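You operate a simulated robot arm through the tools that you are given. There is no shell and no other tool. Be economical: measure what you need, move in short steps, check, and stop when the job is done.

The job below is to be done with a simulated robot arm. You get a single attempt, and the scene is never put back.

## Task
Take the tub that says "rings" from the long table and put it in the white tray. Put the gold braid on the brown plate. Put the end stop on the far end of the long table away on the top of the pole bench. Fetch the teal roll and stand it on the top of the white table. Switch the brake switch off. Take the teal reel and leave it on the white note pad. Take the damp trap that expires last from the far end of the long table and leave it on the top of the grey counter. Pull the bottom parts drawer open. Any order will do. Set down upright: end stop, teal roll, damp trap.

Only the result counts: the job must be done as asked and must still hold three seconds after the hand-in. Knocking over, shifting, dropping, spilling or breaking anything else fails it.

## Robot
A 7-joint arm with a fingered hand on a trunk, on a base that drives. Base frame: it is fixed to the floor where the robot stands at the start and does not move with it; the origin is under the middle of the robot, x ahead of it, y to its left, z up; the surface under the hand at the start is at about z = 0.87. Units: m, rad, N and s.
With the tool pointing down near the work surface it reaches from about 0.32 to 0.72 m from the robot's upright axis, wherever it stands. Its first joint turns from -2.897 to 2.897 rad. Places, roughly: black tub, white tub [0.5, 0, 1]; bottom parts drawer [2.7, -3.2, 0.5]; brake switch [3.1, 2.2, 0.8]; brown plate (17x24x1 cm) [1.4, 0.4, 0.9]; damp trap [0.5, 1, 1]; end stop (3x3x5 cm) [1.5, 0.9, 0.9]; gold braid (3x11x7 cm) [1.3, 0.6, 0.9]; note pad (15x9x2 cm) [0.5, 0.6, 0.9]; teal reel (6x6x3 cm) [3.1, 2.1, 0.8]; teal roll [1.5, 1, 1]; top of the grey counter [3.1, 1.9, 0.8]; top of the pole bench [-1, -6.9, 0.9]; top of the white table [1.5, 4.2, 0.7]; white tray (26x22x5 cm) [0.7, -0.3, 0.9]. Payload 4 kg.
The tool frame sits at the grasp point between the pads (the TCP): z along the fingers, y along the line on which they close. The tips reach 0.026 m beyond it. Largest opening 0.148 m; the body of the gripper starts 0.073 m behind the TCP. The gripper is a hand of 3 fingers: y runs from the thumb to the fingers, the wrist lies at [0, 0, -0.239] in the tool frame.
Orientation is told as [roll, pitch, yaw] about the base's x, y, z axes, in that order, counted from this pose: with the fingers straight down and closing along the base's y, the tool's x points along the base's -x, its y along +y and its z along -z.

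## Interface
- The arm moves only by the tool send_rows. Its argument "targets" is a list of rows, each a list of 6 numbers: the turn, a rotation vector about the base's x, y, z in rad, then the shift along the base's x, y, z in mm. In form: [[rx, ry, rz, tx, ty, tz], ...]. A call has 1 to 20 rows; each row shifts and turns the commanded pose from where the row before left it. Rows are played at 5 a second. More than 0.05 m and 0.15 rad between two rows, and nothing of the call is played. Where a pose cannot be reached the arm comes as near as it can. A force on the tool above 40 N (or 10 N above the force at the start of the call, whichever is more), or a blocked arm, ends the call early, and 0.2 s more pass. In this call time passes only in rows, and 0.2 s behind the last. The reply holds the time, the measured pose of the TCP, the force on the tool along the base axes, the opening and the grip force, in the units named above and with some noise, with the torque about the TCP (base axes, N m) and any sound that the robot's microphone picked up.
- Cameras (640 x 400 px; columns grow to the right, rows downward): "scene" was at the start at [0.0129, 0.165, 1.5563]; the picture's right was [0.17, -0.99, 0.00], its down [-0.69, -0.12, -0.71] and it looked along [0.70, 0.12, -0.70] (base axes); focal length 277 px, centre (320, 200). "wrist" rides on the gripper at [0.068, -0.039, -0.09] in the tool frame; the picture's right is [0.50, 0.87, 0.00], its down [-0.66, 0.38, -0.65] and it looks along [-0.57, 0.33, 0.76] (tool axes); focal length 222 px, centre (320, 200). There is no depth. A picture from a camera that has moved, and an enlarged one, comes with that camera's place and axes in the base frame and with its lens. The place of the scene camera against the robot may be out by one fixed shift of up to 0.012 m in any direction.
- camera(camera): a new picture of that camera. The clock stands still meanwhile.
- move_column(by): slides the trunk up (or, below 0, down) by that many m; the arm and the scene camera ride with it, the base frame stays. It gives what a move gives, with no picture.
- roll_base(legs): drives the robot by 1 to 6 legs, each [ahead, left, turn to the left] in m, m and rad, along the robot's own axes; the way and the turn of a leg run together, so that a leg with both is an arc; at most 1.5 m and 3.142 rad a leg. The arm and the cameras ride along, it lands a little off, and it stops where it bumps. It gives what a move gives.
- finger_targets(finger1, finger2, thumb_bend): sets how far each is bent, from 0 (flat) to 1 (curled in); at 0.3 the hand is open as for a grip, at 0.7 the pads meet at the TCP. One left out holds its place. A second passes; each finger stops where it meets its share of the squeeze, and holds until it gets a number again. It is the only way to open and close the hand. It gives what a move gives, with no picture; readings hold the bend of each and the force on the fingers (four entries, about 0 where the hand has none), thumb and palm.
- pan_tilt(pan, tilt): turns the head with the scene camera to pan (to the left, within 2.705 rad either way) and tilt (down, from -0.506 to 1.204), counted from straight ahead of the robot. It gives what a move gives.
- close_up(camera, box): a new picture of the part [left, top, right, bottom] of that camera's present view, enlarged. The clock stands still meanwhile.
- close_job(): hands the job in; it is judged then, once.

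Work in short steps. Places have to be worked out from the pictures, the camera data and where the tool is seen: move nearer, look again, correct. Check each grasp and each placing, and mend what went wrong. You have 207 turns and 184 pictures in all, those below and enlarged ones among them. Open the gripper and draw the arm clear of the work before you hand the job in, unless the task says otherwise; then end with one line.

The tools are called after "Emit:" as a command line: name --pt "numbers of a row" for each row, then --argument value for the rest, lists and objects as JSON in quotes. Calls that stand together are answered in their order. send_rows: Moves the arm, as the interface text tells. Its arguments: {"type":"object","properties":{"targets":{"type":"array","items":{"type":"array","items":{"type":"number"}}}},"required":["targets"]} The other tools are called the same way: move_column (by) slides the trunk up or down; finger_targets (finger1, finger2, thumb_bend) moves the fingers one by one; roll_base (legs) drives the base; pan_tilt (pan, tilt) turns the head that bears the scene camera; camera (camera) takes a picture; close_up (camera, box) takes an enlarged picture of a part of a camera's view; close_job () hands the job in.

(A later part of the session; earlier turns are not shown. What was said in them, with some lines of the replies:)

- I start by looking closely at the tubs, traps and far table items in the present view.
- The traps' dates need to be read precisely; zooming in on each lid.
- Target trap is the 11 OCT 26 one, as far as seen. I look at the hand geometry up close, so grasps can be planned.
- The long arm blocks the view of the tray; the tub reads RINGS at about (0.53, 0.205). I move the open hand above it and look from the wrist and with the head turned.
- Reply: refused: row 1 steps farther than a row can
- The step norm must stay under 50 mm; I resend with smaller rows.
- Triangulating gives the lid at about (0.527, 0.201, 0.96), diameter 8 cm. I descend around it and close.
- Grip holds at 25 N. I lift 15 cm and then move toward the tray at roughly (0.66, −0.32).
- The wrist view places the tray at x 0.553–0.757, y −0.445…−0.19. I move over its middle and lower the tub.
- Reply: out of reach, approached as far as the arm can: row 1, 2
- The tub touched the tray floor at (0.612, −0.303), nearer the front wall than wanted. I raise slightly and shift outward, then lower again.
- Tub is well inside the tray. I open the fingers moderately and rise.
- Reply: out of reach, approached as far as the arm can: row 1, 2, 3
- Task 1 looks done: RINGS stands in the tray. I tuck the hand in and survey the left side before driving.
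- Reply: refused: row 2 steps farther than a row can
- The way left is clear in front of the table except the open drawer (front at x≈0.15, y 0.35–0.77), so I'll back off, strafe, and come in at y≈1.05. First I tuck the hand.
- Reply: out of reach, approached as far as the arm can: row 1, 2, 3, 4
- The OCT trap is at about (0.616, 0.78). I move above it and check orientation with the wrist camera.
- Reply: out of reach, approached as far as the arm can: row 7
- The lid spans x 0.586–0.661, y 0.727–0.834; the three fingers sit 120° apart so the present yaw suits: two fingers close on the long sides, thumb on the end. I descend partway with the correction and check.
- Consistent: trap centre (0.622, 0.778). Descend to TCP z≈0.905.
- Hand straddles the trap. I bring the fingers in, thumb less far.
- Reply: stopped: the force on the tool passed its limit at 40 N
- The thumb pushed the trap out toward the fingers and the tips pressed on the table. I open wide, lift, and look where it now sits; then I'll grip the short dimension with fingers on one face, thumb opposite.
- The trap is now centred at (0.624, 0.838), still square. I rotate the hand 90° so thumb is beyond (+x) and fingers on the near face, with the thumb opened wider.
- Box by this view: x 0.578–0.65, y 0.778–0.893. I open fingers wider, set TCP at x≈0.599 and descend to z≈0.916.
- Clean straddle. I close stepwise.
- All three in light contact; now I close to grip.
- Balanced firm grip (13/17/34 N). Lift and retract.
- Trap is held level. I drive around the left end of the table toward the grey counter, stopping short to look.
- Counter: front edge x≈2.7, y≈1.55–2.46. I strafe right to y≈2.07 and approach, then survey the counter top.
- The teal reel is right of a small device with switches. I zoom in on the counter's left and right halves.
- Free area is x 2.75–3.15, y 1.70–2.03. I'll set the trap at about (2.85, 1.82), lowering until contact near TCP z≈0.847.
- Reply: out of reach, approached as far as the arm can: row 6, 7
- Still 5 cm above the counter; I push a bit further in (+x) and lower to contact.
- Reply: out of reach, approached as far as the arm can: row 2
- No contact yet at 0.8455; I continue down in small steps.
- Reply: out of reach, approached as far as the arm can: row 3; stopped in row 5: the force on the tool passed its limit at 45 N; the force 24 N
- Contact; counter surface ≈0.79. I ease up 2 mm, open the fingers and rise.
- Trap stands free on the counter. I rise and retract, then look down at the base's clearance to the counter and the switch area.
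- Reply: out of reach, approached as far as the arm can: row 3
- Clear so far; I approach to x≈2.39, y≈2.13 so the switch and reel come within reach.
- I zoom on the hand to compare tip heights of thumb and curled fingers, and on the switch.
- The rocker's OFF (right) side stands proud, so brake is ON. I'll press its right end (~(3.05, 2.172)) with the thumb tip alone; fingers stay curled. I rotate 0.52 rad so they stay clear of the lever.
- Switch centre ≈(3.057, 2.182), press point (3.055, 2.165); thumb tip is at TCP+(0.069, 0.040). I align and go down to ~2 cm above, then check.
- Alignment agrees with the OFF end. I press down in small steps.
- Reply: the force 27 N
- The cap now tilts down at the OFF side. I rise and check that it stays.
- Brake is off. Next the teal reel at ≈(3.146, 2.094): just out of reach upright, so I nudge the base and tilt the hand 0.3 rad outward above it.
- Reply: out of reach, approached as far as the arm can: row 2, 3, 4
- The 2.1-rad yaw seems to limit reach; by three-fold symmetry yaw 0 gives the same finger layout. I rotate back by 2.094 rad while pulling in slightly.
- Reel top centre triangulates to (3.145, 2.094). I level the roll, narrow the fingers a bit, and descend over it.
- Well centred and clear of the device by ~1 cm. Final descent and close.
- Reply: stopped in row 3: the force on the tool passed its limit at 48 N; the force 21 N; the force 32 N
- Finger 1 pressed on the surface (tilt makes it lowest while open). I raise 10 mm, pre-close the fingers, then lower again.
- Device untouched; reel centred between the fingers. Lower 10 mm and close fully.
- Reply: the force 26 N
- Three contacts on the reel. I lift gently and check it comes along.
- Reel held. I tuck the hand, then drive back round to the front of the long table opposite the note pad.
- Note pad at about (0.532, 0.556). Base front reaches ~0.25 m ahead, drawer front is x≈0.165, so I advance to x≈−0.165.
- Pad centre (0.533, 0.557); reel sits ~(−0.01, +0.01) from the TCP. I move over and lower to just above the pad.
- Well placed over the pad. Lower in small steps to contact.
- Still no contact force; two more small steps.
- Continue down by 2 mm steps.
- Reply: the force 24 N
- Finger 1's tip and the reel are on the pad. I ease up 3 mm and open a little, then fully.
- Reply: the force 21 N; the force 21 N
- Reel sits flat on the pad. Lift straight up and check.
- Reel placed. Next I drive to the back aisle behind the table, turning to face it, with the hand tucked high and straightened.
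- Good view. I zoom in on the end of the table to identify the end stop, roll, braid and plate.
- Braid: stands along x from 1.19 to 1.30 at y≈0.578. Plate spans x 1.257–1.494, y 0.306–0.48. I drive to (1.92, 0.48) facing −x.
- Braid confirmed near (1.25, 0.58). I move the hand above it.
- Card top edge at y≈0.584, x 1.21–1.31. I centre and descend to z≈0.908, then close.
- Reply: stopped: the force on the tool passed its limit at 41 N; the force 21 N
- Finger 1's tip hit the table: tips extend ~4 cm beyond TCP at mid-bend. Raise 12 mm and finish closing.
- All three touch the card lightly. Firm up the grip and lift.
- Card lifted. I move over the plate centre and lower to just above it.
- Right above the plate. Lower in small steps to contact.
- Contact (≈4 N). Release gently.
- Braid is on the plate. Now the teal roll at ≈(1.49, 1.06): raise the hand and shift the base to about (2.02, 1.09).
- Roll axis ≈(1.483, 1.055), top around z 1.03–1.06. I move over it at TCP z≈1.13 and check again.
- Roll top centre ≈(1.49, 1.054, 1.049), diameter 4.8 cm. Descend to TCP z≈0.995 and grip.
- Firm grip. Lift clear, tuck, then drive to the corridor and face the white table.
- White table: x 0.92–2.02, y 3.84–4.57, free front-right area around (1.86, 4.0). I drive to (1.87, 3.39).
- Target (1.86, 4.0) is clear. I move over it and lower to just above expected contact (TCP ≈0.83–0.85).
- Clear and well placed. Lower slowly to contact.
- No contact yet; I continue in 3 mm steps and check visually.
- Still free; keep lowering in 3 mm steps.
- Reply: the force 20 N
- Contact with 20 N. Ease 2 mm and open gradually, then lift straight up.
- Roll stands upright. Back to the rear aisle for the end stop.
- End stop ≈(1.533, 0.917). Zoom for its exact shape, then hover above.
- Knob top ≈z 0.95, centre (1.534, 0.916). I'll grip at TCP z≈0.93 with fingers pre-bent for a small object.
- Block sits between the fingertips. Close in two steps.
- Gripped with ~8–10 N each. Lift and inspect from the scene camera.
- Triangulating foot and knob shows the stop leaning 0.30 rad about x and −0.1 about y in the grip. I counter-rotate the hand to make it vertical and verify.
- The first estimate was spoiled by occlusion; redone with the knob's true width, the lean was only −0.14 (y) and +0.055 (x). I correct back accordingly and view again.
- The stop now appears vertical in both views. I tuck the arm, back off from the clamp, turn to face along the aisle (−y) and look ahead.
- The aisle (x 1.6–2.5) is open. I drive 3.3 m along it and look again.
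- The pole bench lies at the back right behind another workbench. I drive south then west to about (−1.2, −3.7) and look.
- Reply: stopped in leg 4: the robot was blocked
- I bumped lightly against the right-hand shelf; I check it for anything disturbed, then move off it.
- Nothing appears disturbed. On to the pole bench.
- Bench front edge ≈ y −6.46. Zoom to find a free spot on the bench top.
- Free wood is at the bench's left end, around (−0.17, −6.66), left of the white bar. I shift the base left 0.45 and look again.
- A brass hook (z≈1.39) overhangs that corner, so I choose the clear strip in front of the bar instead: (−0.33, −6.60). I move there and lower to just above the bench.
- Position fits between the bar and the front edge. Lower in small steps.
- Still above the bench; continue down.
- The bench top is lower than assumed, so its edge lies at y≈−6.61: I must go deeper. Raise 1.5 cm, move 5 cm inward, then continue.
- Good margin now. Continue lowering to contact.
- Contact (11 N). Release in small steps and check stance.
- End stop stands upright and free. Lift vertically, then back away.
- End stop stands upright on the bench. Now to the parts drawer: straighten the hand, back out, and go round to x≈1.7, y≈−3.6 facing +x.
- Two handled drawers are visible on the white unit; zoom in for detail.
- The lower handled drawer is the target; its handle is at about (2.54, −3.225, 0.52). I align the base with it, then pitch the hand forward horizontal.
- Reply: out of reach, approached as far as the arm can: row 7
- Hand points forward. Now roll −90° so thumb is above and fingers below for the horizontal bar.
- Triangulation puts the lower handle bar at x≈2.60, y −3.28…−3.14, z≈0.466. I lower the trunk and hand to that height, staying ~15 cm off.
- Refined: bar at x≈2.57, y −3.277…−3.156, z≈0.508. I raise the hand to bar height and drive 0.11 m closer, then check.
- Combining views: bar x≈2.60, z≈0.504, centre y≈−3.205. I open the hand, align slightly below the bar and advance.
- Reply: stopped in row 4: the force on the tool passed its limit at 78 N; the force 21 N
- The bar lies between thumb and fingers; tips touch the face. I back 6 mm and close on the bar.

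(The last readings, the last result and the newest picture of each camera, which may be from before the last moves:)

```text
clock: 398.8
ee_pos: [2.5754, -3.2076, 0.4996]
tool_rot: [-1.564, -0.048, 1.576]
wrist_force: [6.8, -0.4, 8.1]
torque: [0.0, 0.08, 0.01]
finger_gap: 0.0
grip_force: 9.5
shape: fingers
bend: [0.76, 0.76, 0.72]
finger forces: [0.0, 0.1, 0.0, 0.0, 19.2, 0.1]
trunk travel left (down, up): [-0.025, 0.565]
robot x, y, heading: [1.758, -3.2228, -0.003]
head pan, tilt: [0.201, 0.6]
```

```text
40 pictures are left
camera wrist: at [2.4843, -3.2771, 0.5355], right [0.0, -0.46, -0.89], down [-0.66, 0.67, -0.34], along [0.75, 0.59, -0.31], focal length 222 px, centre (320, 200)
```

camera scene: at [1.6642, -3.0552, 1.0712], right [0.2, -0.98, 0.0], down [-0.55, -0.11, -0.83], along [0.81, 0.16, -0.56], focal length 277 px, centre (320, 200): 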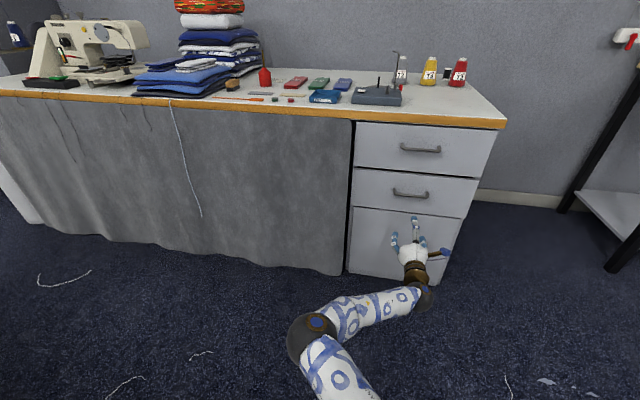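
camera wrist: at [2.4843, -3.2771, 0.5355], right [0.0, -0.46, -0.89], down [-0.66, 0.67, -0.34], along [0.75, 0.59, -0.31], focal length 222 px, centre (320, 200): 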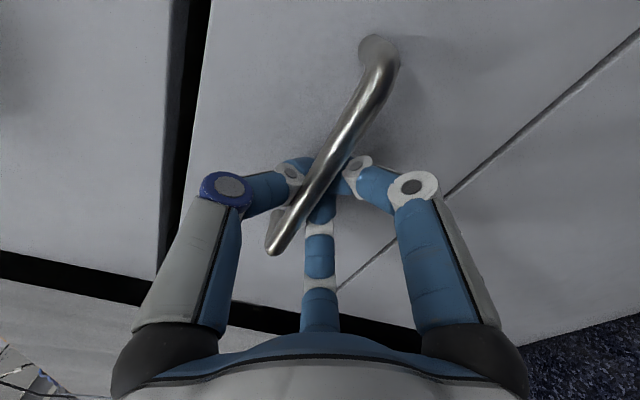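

The fingertips are hooked behind the bar. I pull by driving back 0.12 m first.

Emit:
roll_base --legs '[[-0.12, 0, 0]]'

Emit:
camera --camera "scene"

```text
clock: 400.1
ee_pos: [2.4534, -3.2071, 0.4995]
tool_rot: [-1.565, -0.048, 1.578]
wrist_force: [0.9, -0.2, 4.7]
torque: [0.0, 0.0, 0.02]
finger_gap: 0.0001
grip_force: 1.6
shape: fingers
bend: [0.76, 0.76, 0.74]
finger forces: [0.0, 0.1, 0.0, 0.0, 3.6, 0.0]
trunk travel left (down, up): [-0.025, 0.565]
robot x, y, heading: [1.632, -3.2211, -0.002]
head pan, tilt: [0.201, 0.6]
```

```text
39 pictures are left
camera scene: at [1.6522, -3.0552, 1.0711], right [0.2, -0.98, 0.0], down [-0.55, -0.11, -0.83], along [0.81, 0.16, -0.56], focal length 277 px, centre (320, 200)
```

scene: 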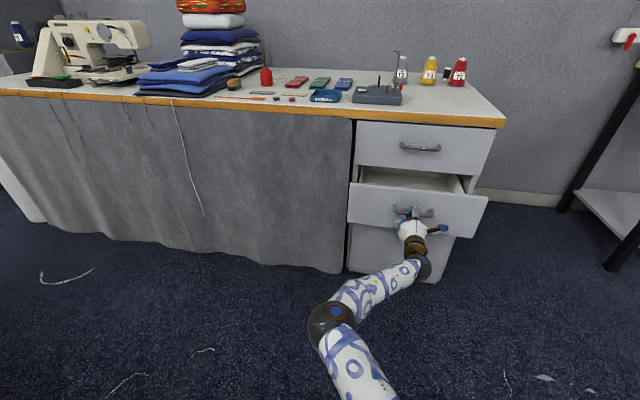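

The drawer comes out. I pull another 0.14 m.

Emit:
roll_base --legs '[[-0.14, 0, 0]]'

Emit:
camera --camera "scene"

```text
clock: 401.4
ee_pos: [2.3148, -3.2065, 0.4992]
tool_rot: [-1.562, -0.047, 1.578]
wrist_force: [0.6, 0.1, 2.7]
torque: [0.03, 0.04, -0.01]
finger_gap: 0.0001
grip_force: 1.4
shape: fingers
bend: [0.76, 0.76, 0.73]
finger forces: [0.0, 0.0, 0.0, 0.1, 2.7, 0.1]
trunk travel left (down, up): [-0.025, 0.565]
robot x, y, heading: [1.4949, -3.2208, 0.002]
head pan, tilt: [0.201, 0.6]
```

```text
38 pictures are left
camera scene: at [1.5125, -3.0553, 1.0711], right [0.2, -0.98, 0.0], down [-0.55, -0.11, -0.83], along [0.81, 0.17, -0.56], focal length 277 px, centre (320, 200)
```

scene: 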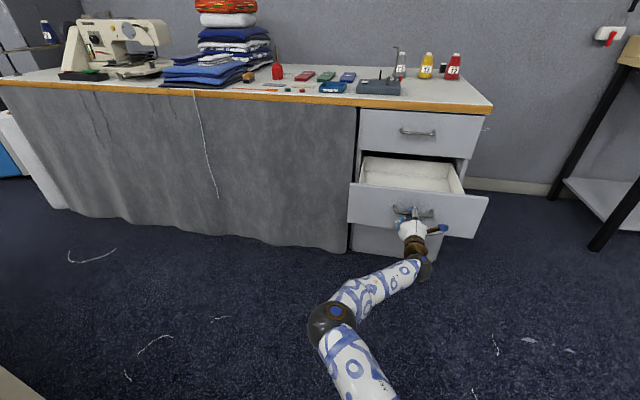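

About 26 cm open. A bit more to be safe.

Emit:
roll_base --legs '[[-0.06, 0, 0]]'

Emit:
close_up --camera "scene" --box '[330, 90, 510, 260]'

```text
clock: 402.4
ee_pos: [2.2557, -3.2056, 0.4996]
tool_rot: [-1.564, -0.047, 1.578]
wrist_force: [15.7, -0.5, 8.2]
torque: [0.01, 0.17, 0.01]
finger_gap: 0.0
grip_force: 11.5
shape: fingers
bend: [0.77, 0.77, 0.71]
finger forces: [0.0, 0.0, 0.1, 0.0, 22.6, 0.0]
trunk travel left (down, up): [-0.025, 0.565]
robot x, y, heading: [1.4336, -3.2227, 0.005]
head pan, tilt: [0.201, 0.6]
```

```text
2.35 times, centred on (420, 175) of scene
camera zoom: at [1.453, -3.0554, 1.0712], right [0.2, -0.98, 0.0], down [-0.55, -0.11, -0.83], along [0.81, 0.17, -0.56], focal length 652 px, centre (85, 259)
```

zoom: 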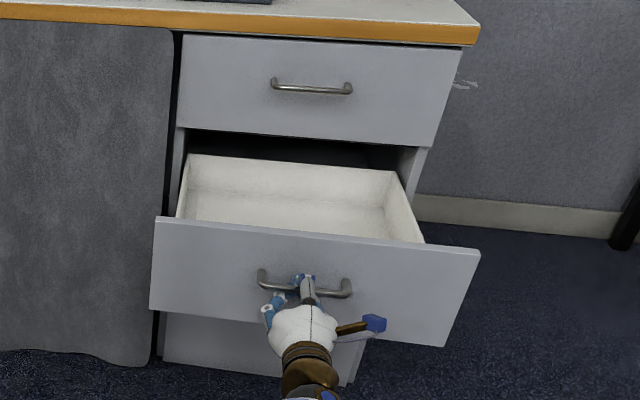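

The drawer reached its stop (16 N). I open the hand and withdraw it straight back.

Emit:
send_rows --pt "0 0 0 5 0 0"

Emit:
finger_targets --finger1 0.6 --finger2 0.6 --thumb_bend 0.6

Emit:
finger_targets --finger1 0.34 --finger2 0.34 --thumb_bend 0.34

Emit:
camera --camera "wrist"

```text
clock: 402.8
ee_pos: [2.26, -3.2066, 0.4992]
tool_rot: [-1.563, -0.048, 1.58]
wrist_force: [0.3, 0.2, 2.3]
torque: [-0.02, 0.03, 0.04]
finger_gap: 0.0
grip_force: 0.1
shape: fingers
bend: [0.77, 0.77, 0.73]
finger forces: [0.0, 0.0, 0.1, 0.1, 1.4, 0.1]
trunk travel left (down, up): [-0.025, 0.565]
robot x, y, heading: [1.4329, -3.2254, 0.003]
head pan, tilt: [0.201, 0.6]
```

```text
clock: 403.8
ee_pos: [2.2612, -3.2058, 0.4992]
tool_rot: [-1.564, -0.048, 1.58]
wrist_force: [0.4, -0.5, 0.1]
torque: [0.02, 0.0, 0.03]
finger_gap: 0.029
grip_force: 0.0
shape: fingers
bend: [0.6, 0.6, 0.6]
finger forces: [0.0, 0.0, 0.1, 0.0, 0.0, 0.0]
trunk travel left (down, up): [-0.025, 0.565]
robot x, y, heading: [1.4338, -3.2235, 0.006]
head pan, tilt: [0.201, 0.6]
```

```text
clock: 404.8
ee_pos: [2.2599, -3.207, 0.5005]
tool_rot: [-1.563, -0.047, 1.579]
wrist_force: [0.7, 0.4, -0.3]
torque: [0.02, 0.02, 0.01]
finger_gap: 0.1138
grip_force: 0.1
shape: fingers
bend: [0.34, 0.34, 0.34]
finger forces: [0.1, 0.0, 0.1, 0.1, 0.1, 0.1]
trunk travel left (down, up): [-0.025, 0.565]
robot x, y, heading: [1.4338, -3.2246, 0.003]
head pan, tilt: [0.201, 0.6]
```

```text
36 pictures are left
camera wrist: at [2.1694, -3.2757, 0.5356], right [0.0, -0.46, -0.89], down [-0.66, 0.67, -0.34], along [0.75, 0.59, -0.31], focal length 222 px, centre (320, 200)
```

wrist: 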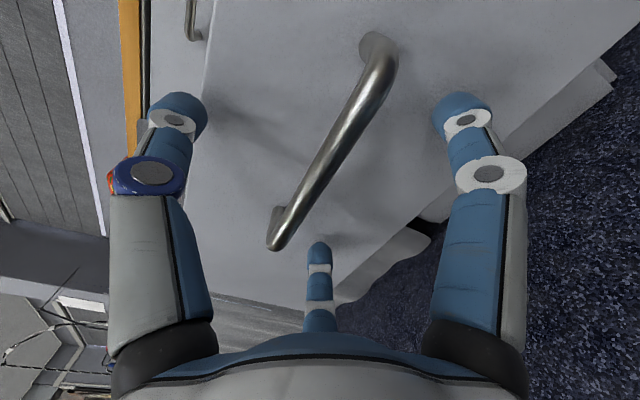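

Free of the bar. Withdraw with the arm and then the base, and verify.

Emit:
send_rows --pt "0 0 0 -30 0 0" --pt "0 0 0 -40 0 0" --pt "0 0 0 -40 0 0"

Emit:
roll_base --legs '[[-0.4, 0, 0]]'

Emit:
camera --camera "scene"

```text
clock: 405.6
ee_pos: [2.149, -3.2071, 0.499]
tool_rot: [-1.563, -0.046, 1.58]
wrist_force: [0.5, -0.1, -0.8]
torque: [0.0, -0.04, 0.05]
finger_gap: 0.1139
grip_force: 0.0
shape: fingers
bend: [0.34, 0.34, 0.34]
finger forces: [0.0, 0.1, 0.0, 0.0, 0.0, 0.0]
trunk travel left (down, up): [-0.025, 0.565]
robot x, y, heading: [1.4326, -3.224, 0.002]
head pan, tilt: [0.201, 0.6]
```

```text
clock: 408.1
ee_pos: [1.746, -3.2065, 0.4998]
tool_rot: [-1.563, -0.047, 1.58]
wrist_force: [-0.2, 0.5, -0.2]
torque: [0.07, 0.02, 0.01]
finger_gap: 0.114
grip_force: 0.0
shape: fingers
bend: [0.34, 0.34, 0.34]
finger forces: [0.1, 0.0, 0.0, 0.1, 0.1, 0.0]
trunk travel left (down, up): [-0.025, 0.565]
robot x, y, heading: [1.0294, -3.2268, 0.003]
head pan, tilt: [0.201, 0.6]
```

```text
35 pictures are left
camera scene: at [1.0497, -3.0566, 1.0711], right [0.2, -0.98, 0.0], down [-0.55, -0.12, -0.83], along [0.81, 0.17, -0.57], focal length 277 px, centre (320, 200)
```

scene: 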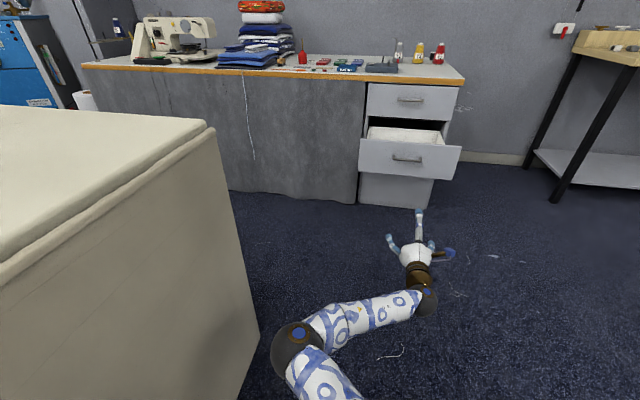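

The drawer stays open and the hand is open and well clear; every other placement was checked when it was made. Handing in.

Emit:
close_job

```text
The job is handed in.
```

All eight tasks are done and the job is handed in; I checked each result in the pictures as I finished it, but the final verdict has not come back. One thing to know: on the way to the pole bench the base lightly bumped the shelf unit beside it, and nothing looked disturbed in the picture I took afterwards.
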